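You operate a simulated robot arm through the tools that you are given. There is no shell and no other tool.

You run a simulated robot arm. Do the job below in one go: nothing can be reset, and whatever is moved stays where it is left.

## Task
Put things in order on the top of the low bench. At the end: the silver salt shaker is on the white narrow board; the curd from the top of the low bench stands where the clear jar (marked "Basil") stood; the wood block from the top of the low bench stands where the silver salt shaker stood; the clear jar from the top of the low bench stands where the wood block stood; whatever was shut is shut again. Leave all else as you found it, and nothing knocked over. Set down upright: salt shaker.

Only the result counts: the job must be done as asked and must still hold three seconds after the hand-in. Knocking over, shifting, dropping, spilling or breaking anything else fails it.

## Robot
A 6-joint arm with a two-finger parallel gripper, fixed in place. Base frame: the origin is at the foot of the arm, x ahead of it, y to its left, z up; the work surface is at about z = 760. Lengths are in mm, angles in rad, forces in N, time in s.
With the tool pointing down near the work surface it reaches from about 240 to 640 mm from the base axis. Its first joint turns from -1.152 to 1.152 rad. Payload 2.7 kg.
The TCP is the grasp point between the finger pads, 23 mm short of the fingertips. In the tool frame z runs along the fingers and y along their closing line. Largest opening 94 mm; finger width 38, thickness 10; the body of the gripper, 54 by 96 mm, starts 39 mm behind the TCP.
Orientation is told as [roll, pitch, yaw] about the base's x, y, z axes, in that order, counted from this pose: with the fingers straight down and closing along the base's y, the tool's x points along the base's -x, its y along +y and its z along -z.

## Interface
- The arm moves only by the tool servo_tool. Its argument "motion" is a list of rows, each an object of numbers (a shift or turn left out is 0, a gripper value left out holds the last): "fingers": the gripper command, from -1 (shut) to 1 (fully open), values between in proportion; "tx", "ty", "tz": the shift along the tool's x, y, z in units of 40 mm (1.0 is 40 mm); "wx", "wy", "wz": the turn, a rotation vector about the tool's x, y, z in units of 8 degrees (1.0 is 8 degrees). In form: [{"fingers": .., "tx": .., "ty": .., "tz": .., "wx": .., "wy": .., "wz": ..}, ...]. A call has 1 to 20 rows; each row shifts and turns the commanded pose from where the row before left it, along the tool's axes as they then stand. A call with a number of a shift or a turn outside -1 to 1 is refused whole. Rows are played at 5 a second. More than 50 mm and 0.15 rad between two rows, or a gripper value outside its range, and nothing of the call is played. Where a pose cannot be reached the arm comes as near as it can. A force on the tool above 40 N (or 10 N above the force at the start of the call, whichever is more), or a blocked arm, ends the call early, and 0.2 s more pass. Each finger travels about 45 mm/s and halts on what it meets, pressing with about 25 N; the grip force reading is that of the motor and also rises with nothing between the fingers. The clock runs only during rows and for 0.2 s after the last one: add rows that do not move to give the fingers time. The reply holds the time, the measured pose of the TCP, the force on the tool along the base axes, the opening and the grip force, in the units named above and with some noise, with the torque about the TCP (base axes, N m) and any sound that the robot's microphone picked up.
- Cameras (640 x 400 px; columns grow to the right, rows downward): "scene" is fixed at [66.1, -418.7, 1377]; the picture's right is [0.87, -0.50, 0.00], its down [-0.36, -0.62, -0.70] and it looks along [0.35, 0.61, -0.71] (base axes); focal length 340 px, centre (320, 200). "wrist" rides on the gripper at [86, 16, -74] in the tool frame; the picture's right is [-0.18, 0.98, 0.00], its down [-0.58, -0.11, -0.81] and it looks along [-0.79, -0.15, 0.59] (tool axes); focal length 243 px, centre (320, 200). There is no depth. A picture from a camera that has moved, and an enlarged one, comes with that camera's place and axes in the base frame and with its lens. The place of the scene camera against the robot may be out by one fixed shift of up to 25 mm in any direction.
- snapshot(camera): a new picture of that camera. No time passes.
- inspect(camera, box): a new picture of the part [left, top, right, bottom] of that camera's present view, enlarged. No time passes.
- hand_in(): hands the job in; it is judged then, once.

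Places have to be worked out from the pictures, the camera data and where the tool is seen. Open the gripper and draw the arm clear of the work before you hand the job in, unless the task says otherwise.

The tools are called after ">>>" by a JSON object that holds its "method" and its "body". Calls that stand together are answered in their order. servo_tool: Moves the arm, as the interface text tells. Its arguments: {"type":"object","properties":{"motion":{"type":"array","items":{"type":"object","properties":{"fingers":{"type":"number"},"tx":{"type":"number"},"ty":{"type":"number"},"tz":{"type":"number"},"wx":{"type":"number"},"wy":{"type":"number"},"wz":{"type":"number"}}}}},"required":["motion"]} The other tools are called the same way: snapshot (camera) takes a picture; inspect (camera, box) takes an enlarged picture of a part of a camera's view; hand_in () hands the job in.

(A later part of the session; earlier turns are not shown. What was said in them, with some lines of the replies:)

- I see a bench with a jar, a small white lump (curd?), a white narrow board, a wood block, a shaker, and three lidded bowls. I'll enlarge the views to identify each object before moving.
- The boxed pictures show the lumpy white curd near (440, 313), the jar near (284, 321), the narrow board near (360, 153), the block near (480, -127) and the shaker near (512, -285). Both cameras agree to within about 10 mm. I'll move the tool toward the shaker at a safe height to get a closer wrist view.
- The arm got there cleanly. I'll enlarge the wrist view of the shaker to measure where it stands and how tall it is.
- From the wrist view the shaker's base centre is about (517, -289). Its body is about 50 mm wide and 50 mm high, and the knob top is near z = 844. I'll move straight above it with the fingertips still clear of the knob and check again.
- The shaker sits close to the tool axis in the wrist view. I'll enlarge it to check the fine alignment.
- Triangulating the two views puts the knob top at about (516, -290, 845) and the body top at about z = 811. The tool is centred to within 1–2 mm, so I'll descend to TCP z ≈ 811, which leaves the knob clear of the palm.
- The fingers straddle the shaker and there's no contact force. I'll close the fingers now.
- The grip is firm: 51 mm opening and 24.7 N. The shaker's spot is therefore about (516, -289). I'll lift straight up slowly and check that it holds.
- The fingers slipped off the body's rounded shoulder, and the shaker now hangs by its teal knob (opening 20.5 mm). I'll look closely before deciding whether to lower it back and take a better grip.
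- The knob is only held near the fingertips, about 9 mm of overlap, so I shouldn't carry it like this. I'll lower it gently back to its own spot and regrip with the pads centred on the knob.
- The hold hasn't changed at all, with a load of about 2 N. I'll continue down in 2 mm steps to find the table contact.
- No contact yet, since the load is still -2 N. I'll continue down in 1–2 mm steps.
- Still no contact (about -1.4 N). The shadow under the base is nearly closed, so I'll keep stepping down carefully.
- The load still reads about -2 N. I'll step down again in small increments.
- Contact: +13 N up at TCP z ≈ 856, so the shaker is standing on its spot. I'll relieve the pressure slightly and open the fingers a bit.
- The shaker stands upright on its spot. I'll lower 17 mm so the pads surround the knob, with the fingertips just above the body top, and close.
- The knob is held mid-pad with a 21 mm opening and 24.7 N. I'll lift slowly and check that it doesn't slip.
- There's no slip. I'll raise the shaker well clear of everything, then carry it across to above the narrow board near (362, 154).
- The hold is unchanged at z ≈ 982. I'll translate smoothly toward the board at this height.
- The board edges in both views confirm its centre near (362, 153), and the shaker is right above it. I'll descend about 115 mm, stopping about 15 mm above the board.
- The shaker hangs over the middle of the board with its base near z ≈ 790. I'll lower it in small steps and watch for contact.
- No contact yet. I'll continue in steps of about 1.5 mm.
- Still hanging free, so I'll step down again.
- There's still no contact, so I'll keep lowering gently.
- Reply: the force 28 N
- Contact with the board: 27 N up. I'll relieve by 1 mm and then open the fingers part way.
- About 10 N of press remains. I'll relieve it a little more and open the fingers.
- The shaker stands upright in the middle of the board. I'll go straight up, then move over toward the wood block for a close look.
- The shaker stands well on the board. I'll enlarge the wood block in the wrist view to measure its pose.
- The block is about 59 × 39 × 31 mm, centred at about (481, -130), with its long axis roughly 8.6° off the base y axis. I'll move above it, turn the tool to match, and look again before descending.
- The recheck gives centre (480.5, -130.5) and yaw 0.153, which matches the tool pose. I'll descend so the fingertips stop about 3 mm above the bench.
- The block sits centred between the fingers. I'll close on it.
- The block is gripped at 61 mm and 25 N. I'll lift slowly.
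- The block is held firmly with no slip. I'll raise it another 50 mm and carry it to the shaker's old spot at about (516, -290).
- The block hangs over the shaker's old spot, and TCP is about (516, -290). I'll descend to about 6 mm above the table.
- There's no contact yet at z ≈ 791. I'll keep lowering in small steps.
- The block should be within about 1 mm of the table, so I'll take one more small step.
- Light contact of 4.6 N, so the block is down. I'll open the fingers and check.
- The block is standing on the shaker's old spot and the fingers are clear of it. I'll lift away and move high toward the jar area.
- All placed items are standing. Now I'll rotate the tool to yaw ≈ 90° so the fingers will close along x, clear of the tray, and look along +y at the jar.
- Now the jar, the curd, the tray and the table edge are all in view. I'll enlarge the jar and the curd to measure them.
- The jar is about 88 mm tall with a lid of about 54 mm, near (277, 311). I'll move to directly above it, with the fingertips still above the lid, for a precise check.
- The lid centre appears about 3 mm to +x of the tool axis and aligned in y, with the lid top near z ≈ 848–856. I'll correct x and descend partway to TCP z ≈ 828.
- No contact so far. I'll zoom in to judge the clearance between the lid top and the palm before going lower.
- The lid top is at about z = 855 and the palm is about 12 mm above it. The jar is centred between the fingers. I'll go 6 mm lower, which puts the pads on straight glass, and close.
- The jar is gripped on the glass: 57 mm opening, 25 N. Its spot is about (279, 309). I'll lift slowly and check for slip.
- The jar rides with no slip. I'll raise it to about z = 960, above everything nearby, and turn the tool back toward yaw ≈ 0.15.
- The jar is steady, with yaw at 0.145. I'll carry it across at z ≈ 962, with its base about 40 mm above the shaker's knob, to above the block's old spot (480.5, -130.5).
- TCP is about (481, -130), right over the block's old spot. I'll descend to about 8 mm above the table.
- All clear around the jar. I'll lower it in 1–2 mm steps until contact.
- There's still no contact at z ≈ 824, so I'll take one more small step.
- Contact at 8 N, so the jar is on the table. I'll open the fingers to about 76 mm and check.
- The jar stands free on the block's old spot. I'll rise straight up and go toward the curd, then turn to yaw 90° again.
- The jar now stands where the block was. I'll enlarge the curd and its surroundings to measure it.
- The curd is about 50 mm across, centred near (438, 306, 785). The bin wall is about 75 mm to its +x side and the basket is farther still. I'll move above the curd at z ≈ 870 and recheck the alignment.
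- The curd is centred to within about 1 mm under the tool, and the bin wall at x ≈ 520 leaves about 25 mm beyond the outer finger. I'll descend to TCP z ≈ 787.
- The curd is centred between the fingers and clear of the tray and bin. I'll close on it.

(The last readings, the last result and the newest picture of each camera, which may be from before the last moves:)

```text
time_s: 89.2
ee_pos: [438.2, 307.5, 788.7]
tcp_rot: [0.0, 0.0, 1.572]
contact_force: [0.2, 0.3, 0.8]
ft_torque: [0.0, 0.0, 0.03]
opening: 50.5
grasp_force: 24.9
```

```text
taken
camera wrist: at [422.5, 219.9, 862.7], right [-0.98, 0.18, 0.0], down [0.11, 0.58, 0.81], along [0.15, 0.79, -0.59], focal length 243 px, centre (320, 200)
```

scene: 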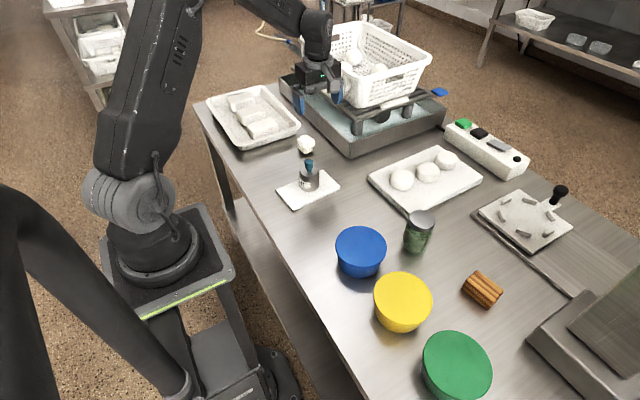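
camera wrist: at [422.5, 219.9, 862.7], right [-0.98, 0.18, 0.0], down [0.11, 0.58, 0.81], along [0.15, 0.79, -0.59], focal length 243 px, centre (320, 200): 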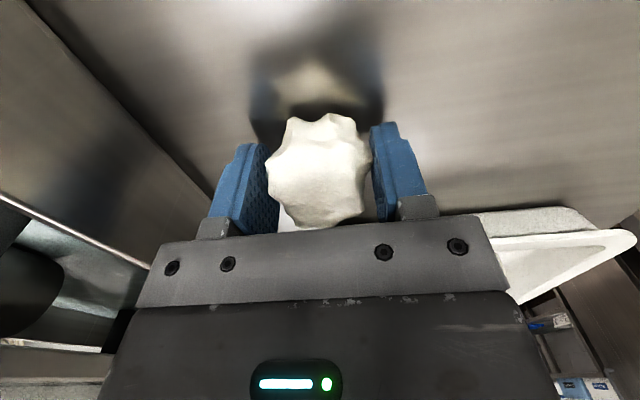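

The curd is held at 50.5 mm opening and 25 N. I'll lift slowly and check.

>>> {"method": "servo_tool", "body": {"motion": [{"tz": -0.04}, {"tz": -0.08}, {"tz": -0.15}, {"tz": -0.2}, {"tz": -0.15}, {"tz": -0.1}, {}]}}

>>> {"method": "snapshot", "body": {"camera": "wrist"}}

>>> {"method": "inspect", "body": {"camera": "scene", "box": [260, 80, 360, 180]}}

```text
time_s: 90.8
ee_pos: [438.4, 307.2, 818.4]
tcp_rot: [0.001, 0.001, 1.571]
contact_force: [-1.5, 0.1, -0.4]
ft_torque: [0.01, 0.0, 0.02]
opening: 50.7
grasp_force: 25.6
```

```text
taken
camera wrist: at [422.4, 219.6, 891.7], right [-0.98, 0.18, 0.0], down [0.11, 0.58, 0.81], along [0.15, 0.79, -0.59], focal length 243 px, centre (320, 200)
```

wrist: 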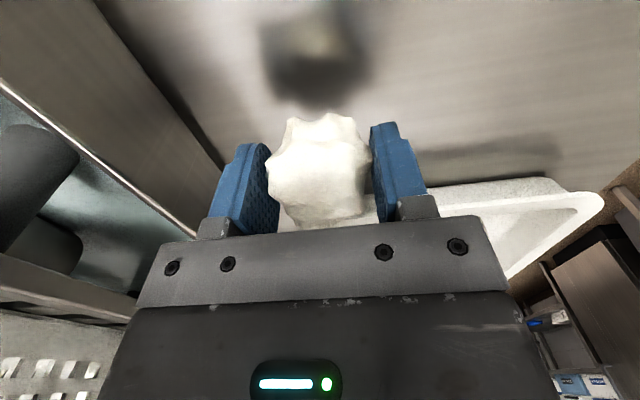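

```text
4.00 times, centred on (310, 130) of scene
camera zoom: at [66.1, -418.7, 1377.0], right [0.87, -0.5, 0.0], down [-0.36, -0.62, -0.7], along [0.35, 0.61, -0.71], focal length 1360 px, centre (360, 480)
```

zoom: 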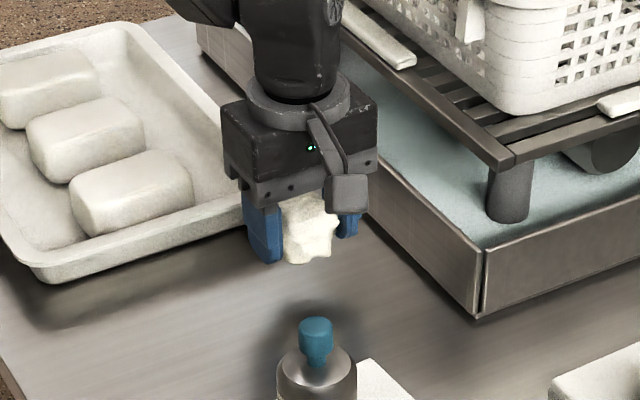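

The curd is held with no slip. I'll raise it and move along -x to above the jar's old spot at about (279.5, 309).

>>> {"method": "servo_tool", "body": {"motion": [{"tz": -0.25}, {"tz": -0.45}, {"tz": -0.4}, {"tz": -0.15}, {"ty": 0.25}, {"ty": 0.5}, {"ty": 0.7, "tx": -0.025}, {"ty": 0.7, "tx": -0.025}, {"ty": 0.7}, {"ty": 0.6}, {"ty": 0.37}, {"ty": 0.15}, {}]}}

>>> {"method": "snapshot", "body": {"camera": "wrist"}}

>>> {"method": "snapshot", "body": {"camera": "scene"}}

```text
time_s: 93.6
ee_pos: [278.4, 307.8, 868.2]
tcp_rot: [-0.001, 0.001, 1.57]
contact_force: [0.2, -0.6, -0.2]
ft_torque: [0.01, 0.02, 0.04]
opening: 50.4
grasp_force: 25.2
```

```text
taken
camera wrist: at [263.1, 221.4, 941.4], right [-0.98, 0.18, 0.0], down [0.11, 0.58, 0.81], along [0.15, 0.79, -0.59], focal length 243 px, centre (320, 200)
```

wrist: 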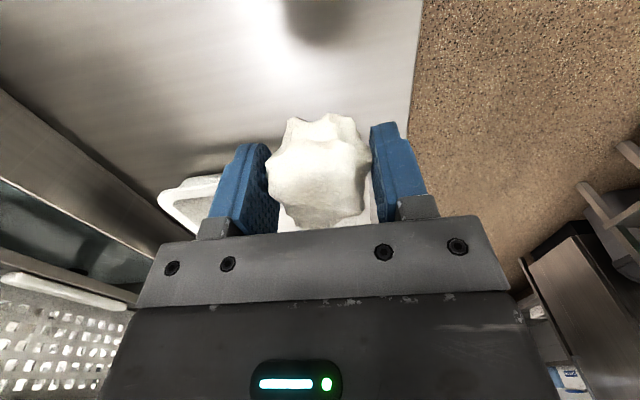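

```text
taken
```

scene: 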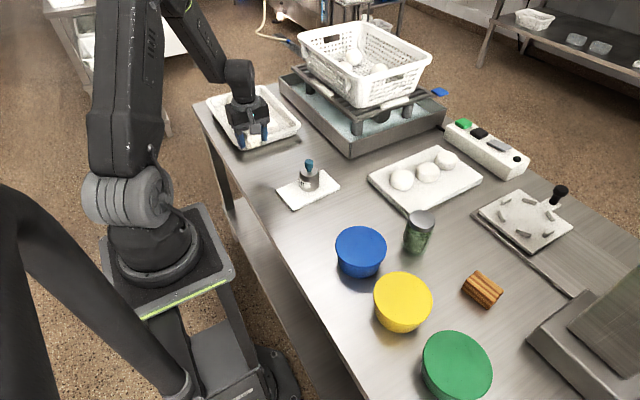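

The camera pose is within 1 mm of where it was at the jar grip, so the curd is over the jar's old spot. I'll descend to about 6 mm above the table.

>>> {"method": "servo_tool", "body": {"motion": [{"tz": 0.25, "tx": -0.02}, {"tz": 0.4}, {"tz": 0.4}, {"tz": 0.35}, {"tz": 0.25}, {"tz": 0.15}, {}]}}

>>> {"method": "servo_tool", "body": {"motion": [{"tz": 0.04}, {"tz": 0.04}, {"tz": 0.03}, {}]}}

>>> {"method": "inspect", "body": {"camera": "scene", "box": [210, 100, 310, 190]}}

```text
time_s: 95.2
ee_pos: [279.4, 310.8, 796.0]
tcp_rot: [0.0, 0.0, 1.572]
contact_force: [0.8, 1.2, -0.2]
ft_torque: [0.02, 0.04, 0.0]
opening: 50.8
grasp_force: 24.8
```

```text
time_s: 96.2
ee_pos: [279.2, 311.1, 792.0]
tcp_rot: [-0.001, 0.001, 1.571]
contact_force: [0.2, 0.7, -1.1]
ft_torque: [-0.01, -0.02, -0.04]
opening: 50.4
grasp_force: 25.4
```

```text
4.44 times, centred on (260, 145) of scene
camera zoom: at [66.1, -418.7, 1377.0], right [0.87, -0.5, 0.0], down [-0.36, -0.62, -0.7], along [0.35, 0.61, -0.71], focal length 1511 px, centre (587, 444)
```

zoom: 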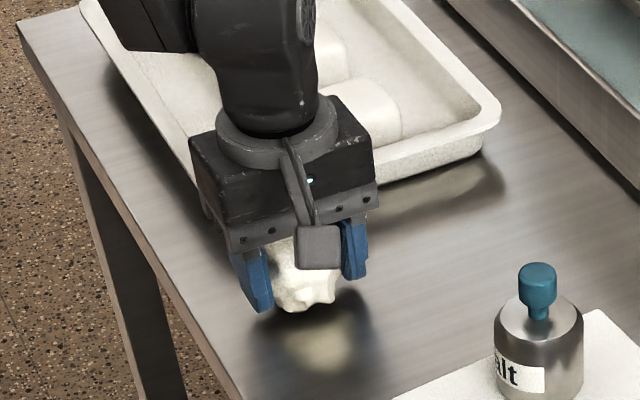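

Nearly down, with no contact yet. I'll continue in 1 mm steps.

>>> {"method": "servo_tool", "body": {"motion": [{"tz": 0.025}, {"tz": 0.025}, {}]}}

>>> {"method": "servo_tool", "body": {"motion": [{"tz": 0.02}, {"tz": 0.02}, {}]}}

```text
time_s: 97.0
ee_pos: [279.4, 311.0, 789.1]
tcp_rot: [-0.001, 0.0, 1.571]
contact_force: [-0.3, 0.4, -0.4]
ft_torque: [0.02, 0.0, 0.0]
opening: 50.6
grasp_force: 25.2
```

```text
time_s: 97.8
ee_pos: [279.7, 309.1, 788.2]
tcp_rot: [0.0, -0.001, 1.572]
contact_force: [-5.4, -4.8, 19.7]
ft_torque: [-0.07, 0.13, -0.04]
opening: 50.4
grasp_force: 25.0
```

Contact at about 20 N. I'll relieve slightly and open the fingers to about 72 mm.

>>> {"method": "servo_tool", "body": {"motion": [{"tz": -0.02}, {"fingers": 0.1}, {"fingers": 0.55}, {}, {}, {}]}}

>>> {"method": "snapshot", "body": {"camera": "wrist"}}

>>> {"method": "inspect", "body": {"camera": "scene", "box": [210, 100, 310, 190]}}

```text
time_s: 99.2
ee_pos: [280.5, 310.5, 787.4]
tcp_rot: [0.002, 0.0, 1.572]
contact_force: [-0.4, -0.2, -0.3]
ft_torque: [0.0, 0.0, -0.03]
opening: 73.2
grasp_force: 0.0
```

```text
taken
camera wrist: at [263.5, 222.5, 862.9], right [-0.98, 0.18, 0.0], down [0.11, 0.58, 0.81], along [0.15, 0.79, -0.59], focal length 243 px, centre (320, 200)
```

wrist: 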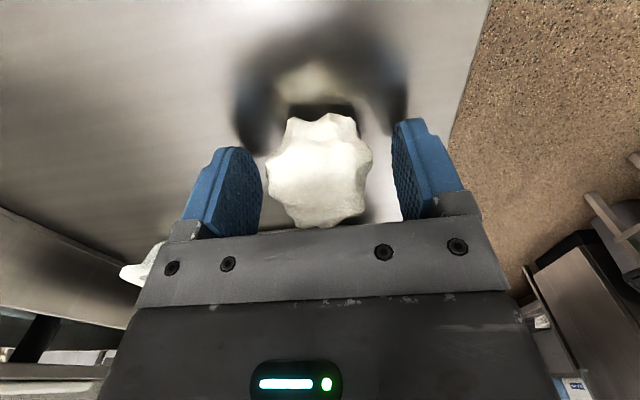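

```text
4.44 times, centred on (260, 145) of scene
camera zoom: at [66.1, -418.7, 1377.0], right [0.87, -0.5, 0.0], down [-0.36, -0.62, -0.7], along [0.35, 0.61, -0.71], focal length 1511 px, centre (587, 444)
```

zoom: 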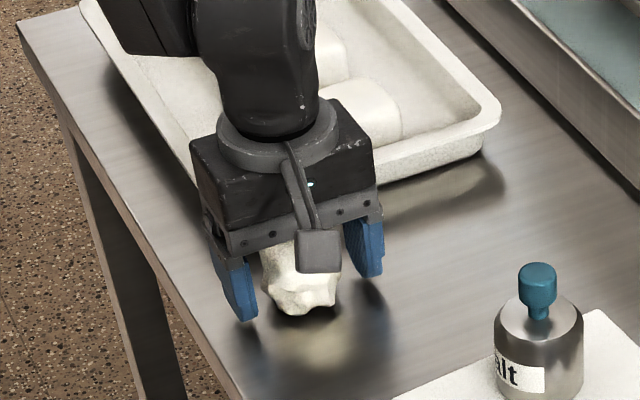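

The curd rests in place and the fingers are free of it. I'll lift straight up, then check the whole scene.

>>> {"method": "servo_tool", "body": {"motion": [{"tz": -0.15}, {"tz": -0.3}, {"tz": -0.5}, {"tz": -0.8}, {"tz": -0.9}, {"tz": -0.9}, {"tz": -0.9}, {"tz": -0.9}, {}]}}

>>> {"method": "snapshot", "body": {"camera": "wrist"}}

>>> {"method": "snapshot", "body": {"camera": "scene"}}

```text
time_s: 101.2
ee_pos: [281.2, 310.2, 1002.8]
tcp_rot: [0.0, -0.001, 1.571]
contact_force: [0.5, 0.6, 0.4]
ft_torque: [-0.02, 0.01, 0.01]
opening: 73.2
grasp_force: 0.1
```

```text
taken
camera wrist: at [264.1, 222.3, 1077.0], right [-0.98, 0.18, 0.0], down [0.11, 0.58, 0.81], along [0.15, 0.79, -0.59], focal length 243 px, centre (320, 200)
```

wrist: 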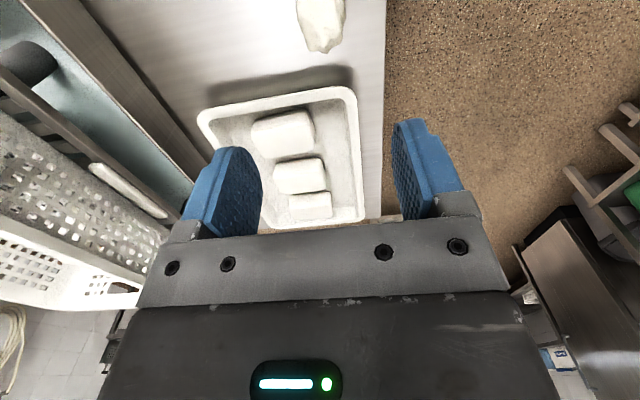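

```text
taken
```

scene: 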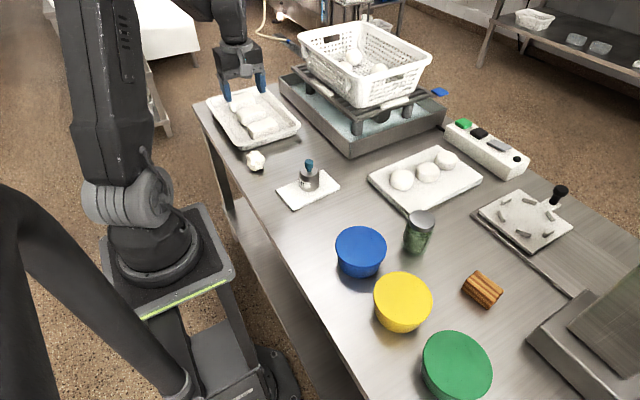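

All four items are in their new places and everything else looks unchanged. I'll draw the arm back up and away toward its starting pose with the gripper open.

>>> {"method": "servo_tool", "body": {"motion": [{"tz": -0.8, "fingers": 1}, {"tz": -0.8}, {"wz": 0.865}, {"wz": 0.865}, {"wz": 0.865}, {"wz": 0.865}, {"wz": 0.865}, {"wz": 0.865}, {"wz": 0.865}, {"wz": 0.865}, {"wz": 0.865}, {"wz": 0.865}, {"wz": 0.865}, {"wz": 0.865}, {"wz": 0.865}, {}]}}

>>> {"method": "servo_tool", "body": {"motion": [{"ty": -0.82, "tx": -0.135}, {"ty": -0.82, "tx": -0.135}, {"ty": -0.82, "tx": -0.135}, {"ty": -0.82, "tx": -0.135}, {"ty": -0.82, "tx": -0.135}, {"ty": -0.82, "tx": -0.135}, {"ty": -0.82, "tx": -0.135}, {"ty": -0.82, "tx": -0.135}, {"ty": -0.82, "tx": -0.135}, {"ty": -0.82, "tx": -0.135}, {"ty": -0.82, "tx": -0.135}, {"ty": -0.82, "tx": -0.135}, {"ty": -0.82, "tx": -0.135}, {}, {}]}}

>>> {"method": "snapshot", "body": {"camera": "scene"}}

>>> {"method": "snapshot", "body": {"camera": "wrist"}}

>>> {"method": "inspect", "body": {"camera": "scene", "box": [200, 80, 360, 220]}}

>>> {"method": "inspect", "body": {"camera": "scene", "box": [320, 200, 520, 325]}}

```text
time_s: 104.6
ee_pos: [279.9, 309.8, 1067.3]
tcp_rot: [-0.001, -0.001, -0.001]
contact_force: [-1.2, -1.0, -0.2]
ft_torque: [-0.01, 0.0, -0.01]
opening: 94.0
grasp_force: 0.0
```

```text
time_s: 107.8
ee_pos: [349.4, -117.3, 1067.1]
tcp_rot: [0.0, -0.001, 0.0]
contact_force: [0.1, 0.7, 0.0]
ft_torque: [0.0, -0.03, -0.02]
opening: 93.9
grasp_force: 0.1
```

```text
taken
```

scene: 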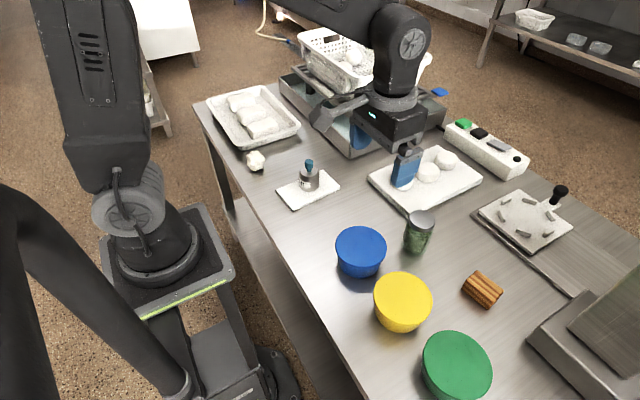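

```text
taken
camera wrist: at [263.6, -101.8, 1140.8], right [0.18, 0.98, 0.0], down [0.58, -0.11, 0.81], along [0.79, -0.15, -0.59], focal length 243 px, centre (320, 200)
```

wrist: 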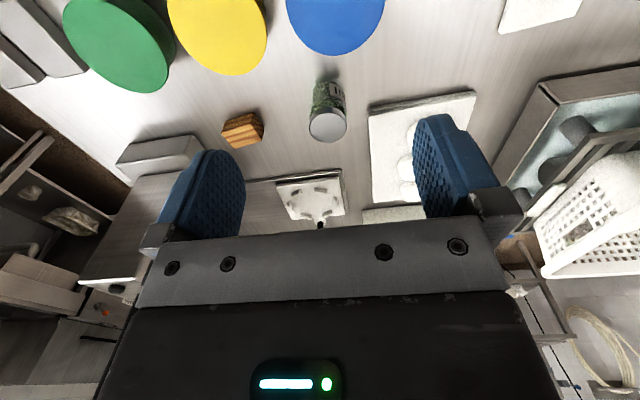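

```text
2.86 times, centred on (280, 150) of scene
camera zoom: at [66.1, -418.7, 1377.0], right [0.87, -0.5, 0.0], down [-0.36, -0.62, -0.7], along [0.35, 0.61, -0.71], focal length 972 px, centre (434, 343)
```

zoom: 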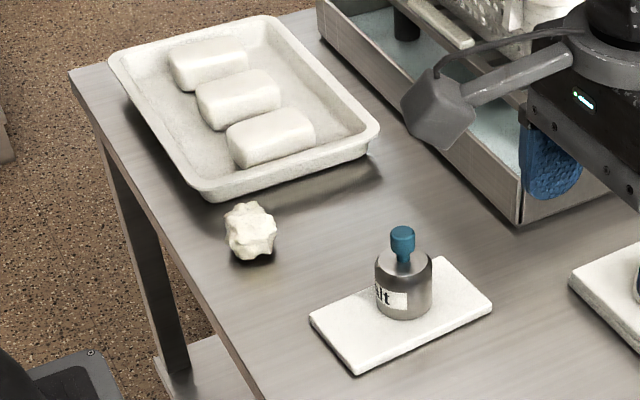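

```text
3.20 times, centred on (420, 262) of scene
camera zoom: at [66.1, -418.7, 1377.0], right [0.87, -0.5, 0.0], down [-0.36, -0.62, -0.7], along [0.35, 0.61, -0.71], focal length 1088 px, centre (0, 0)
```

zoom: 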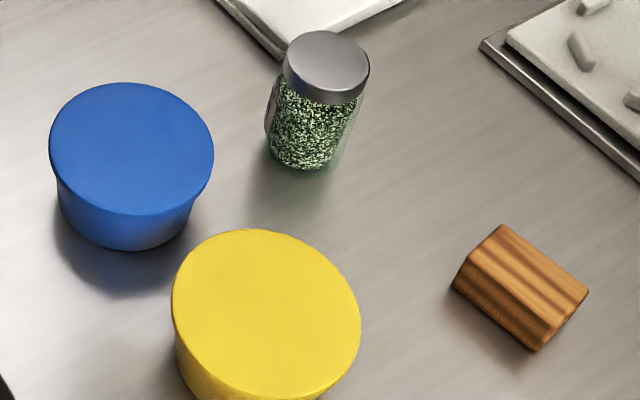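

The final pictures show the shaker upright on the narrow board, the curd at the jar's old place, the block at the shaker's and the jar at the block's. Everything else looks unchanged, and the gripper is open and drawn clear, so I'm handing in.

>>> {"method": "hand_in", "body": {}}

```text
The job is handed in.
```

The job is handed in, and the final pictures show every item where you asked for it. I have not seen a judging result.

| Item | Where it is now |
|---|---|
| Silver salt shaker | Upright on the white narrow board, about (362, 154) mm |
| Curd | Where the "Basil" jar stood, about (279, 309) mm |
| Wood block | Where the salt shaker stood, about (516, -290) mm |
| Clear "Basil" jar | Where the wood block stood, about (481, -130) mm |

- **Shaker slip:** on the first lift my fingers slipped off the shaker's body and it hung by its knob. I set it back down upright on its own spot, gripped the knob properly and carried it from there.
- **Lids:** I did not open anything. The jar's lid and the shaker's knob stayed on throughout.
- **Everything else:** in the final pictures nothing else has moved and nothing is knocked over. The gripper is open and the arm is back near its starting pose.
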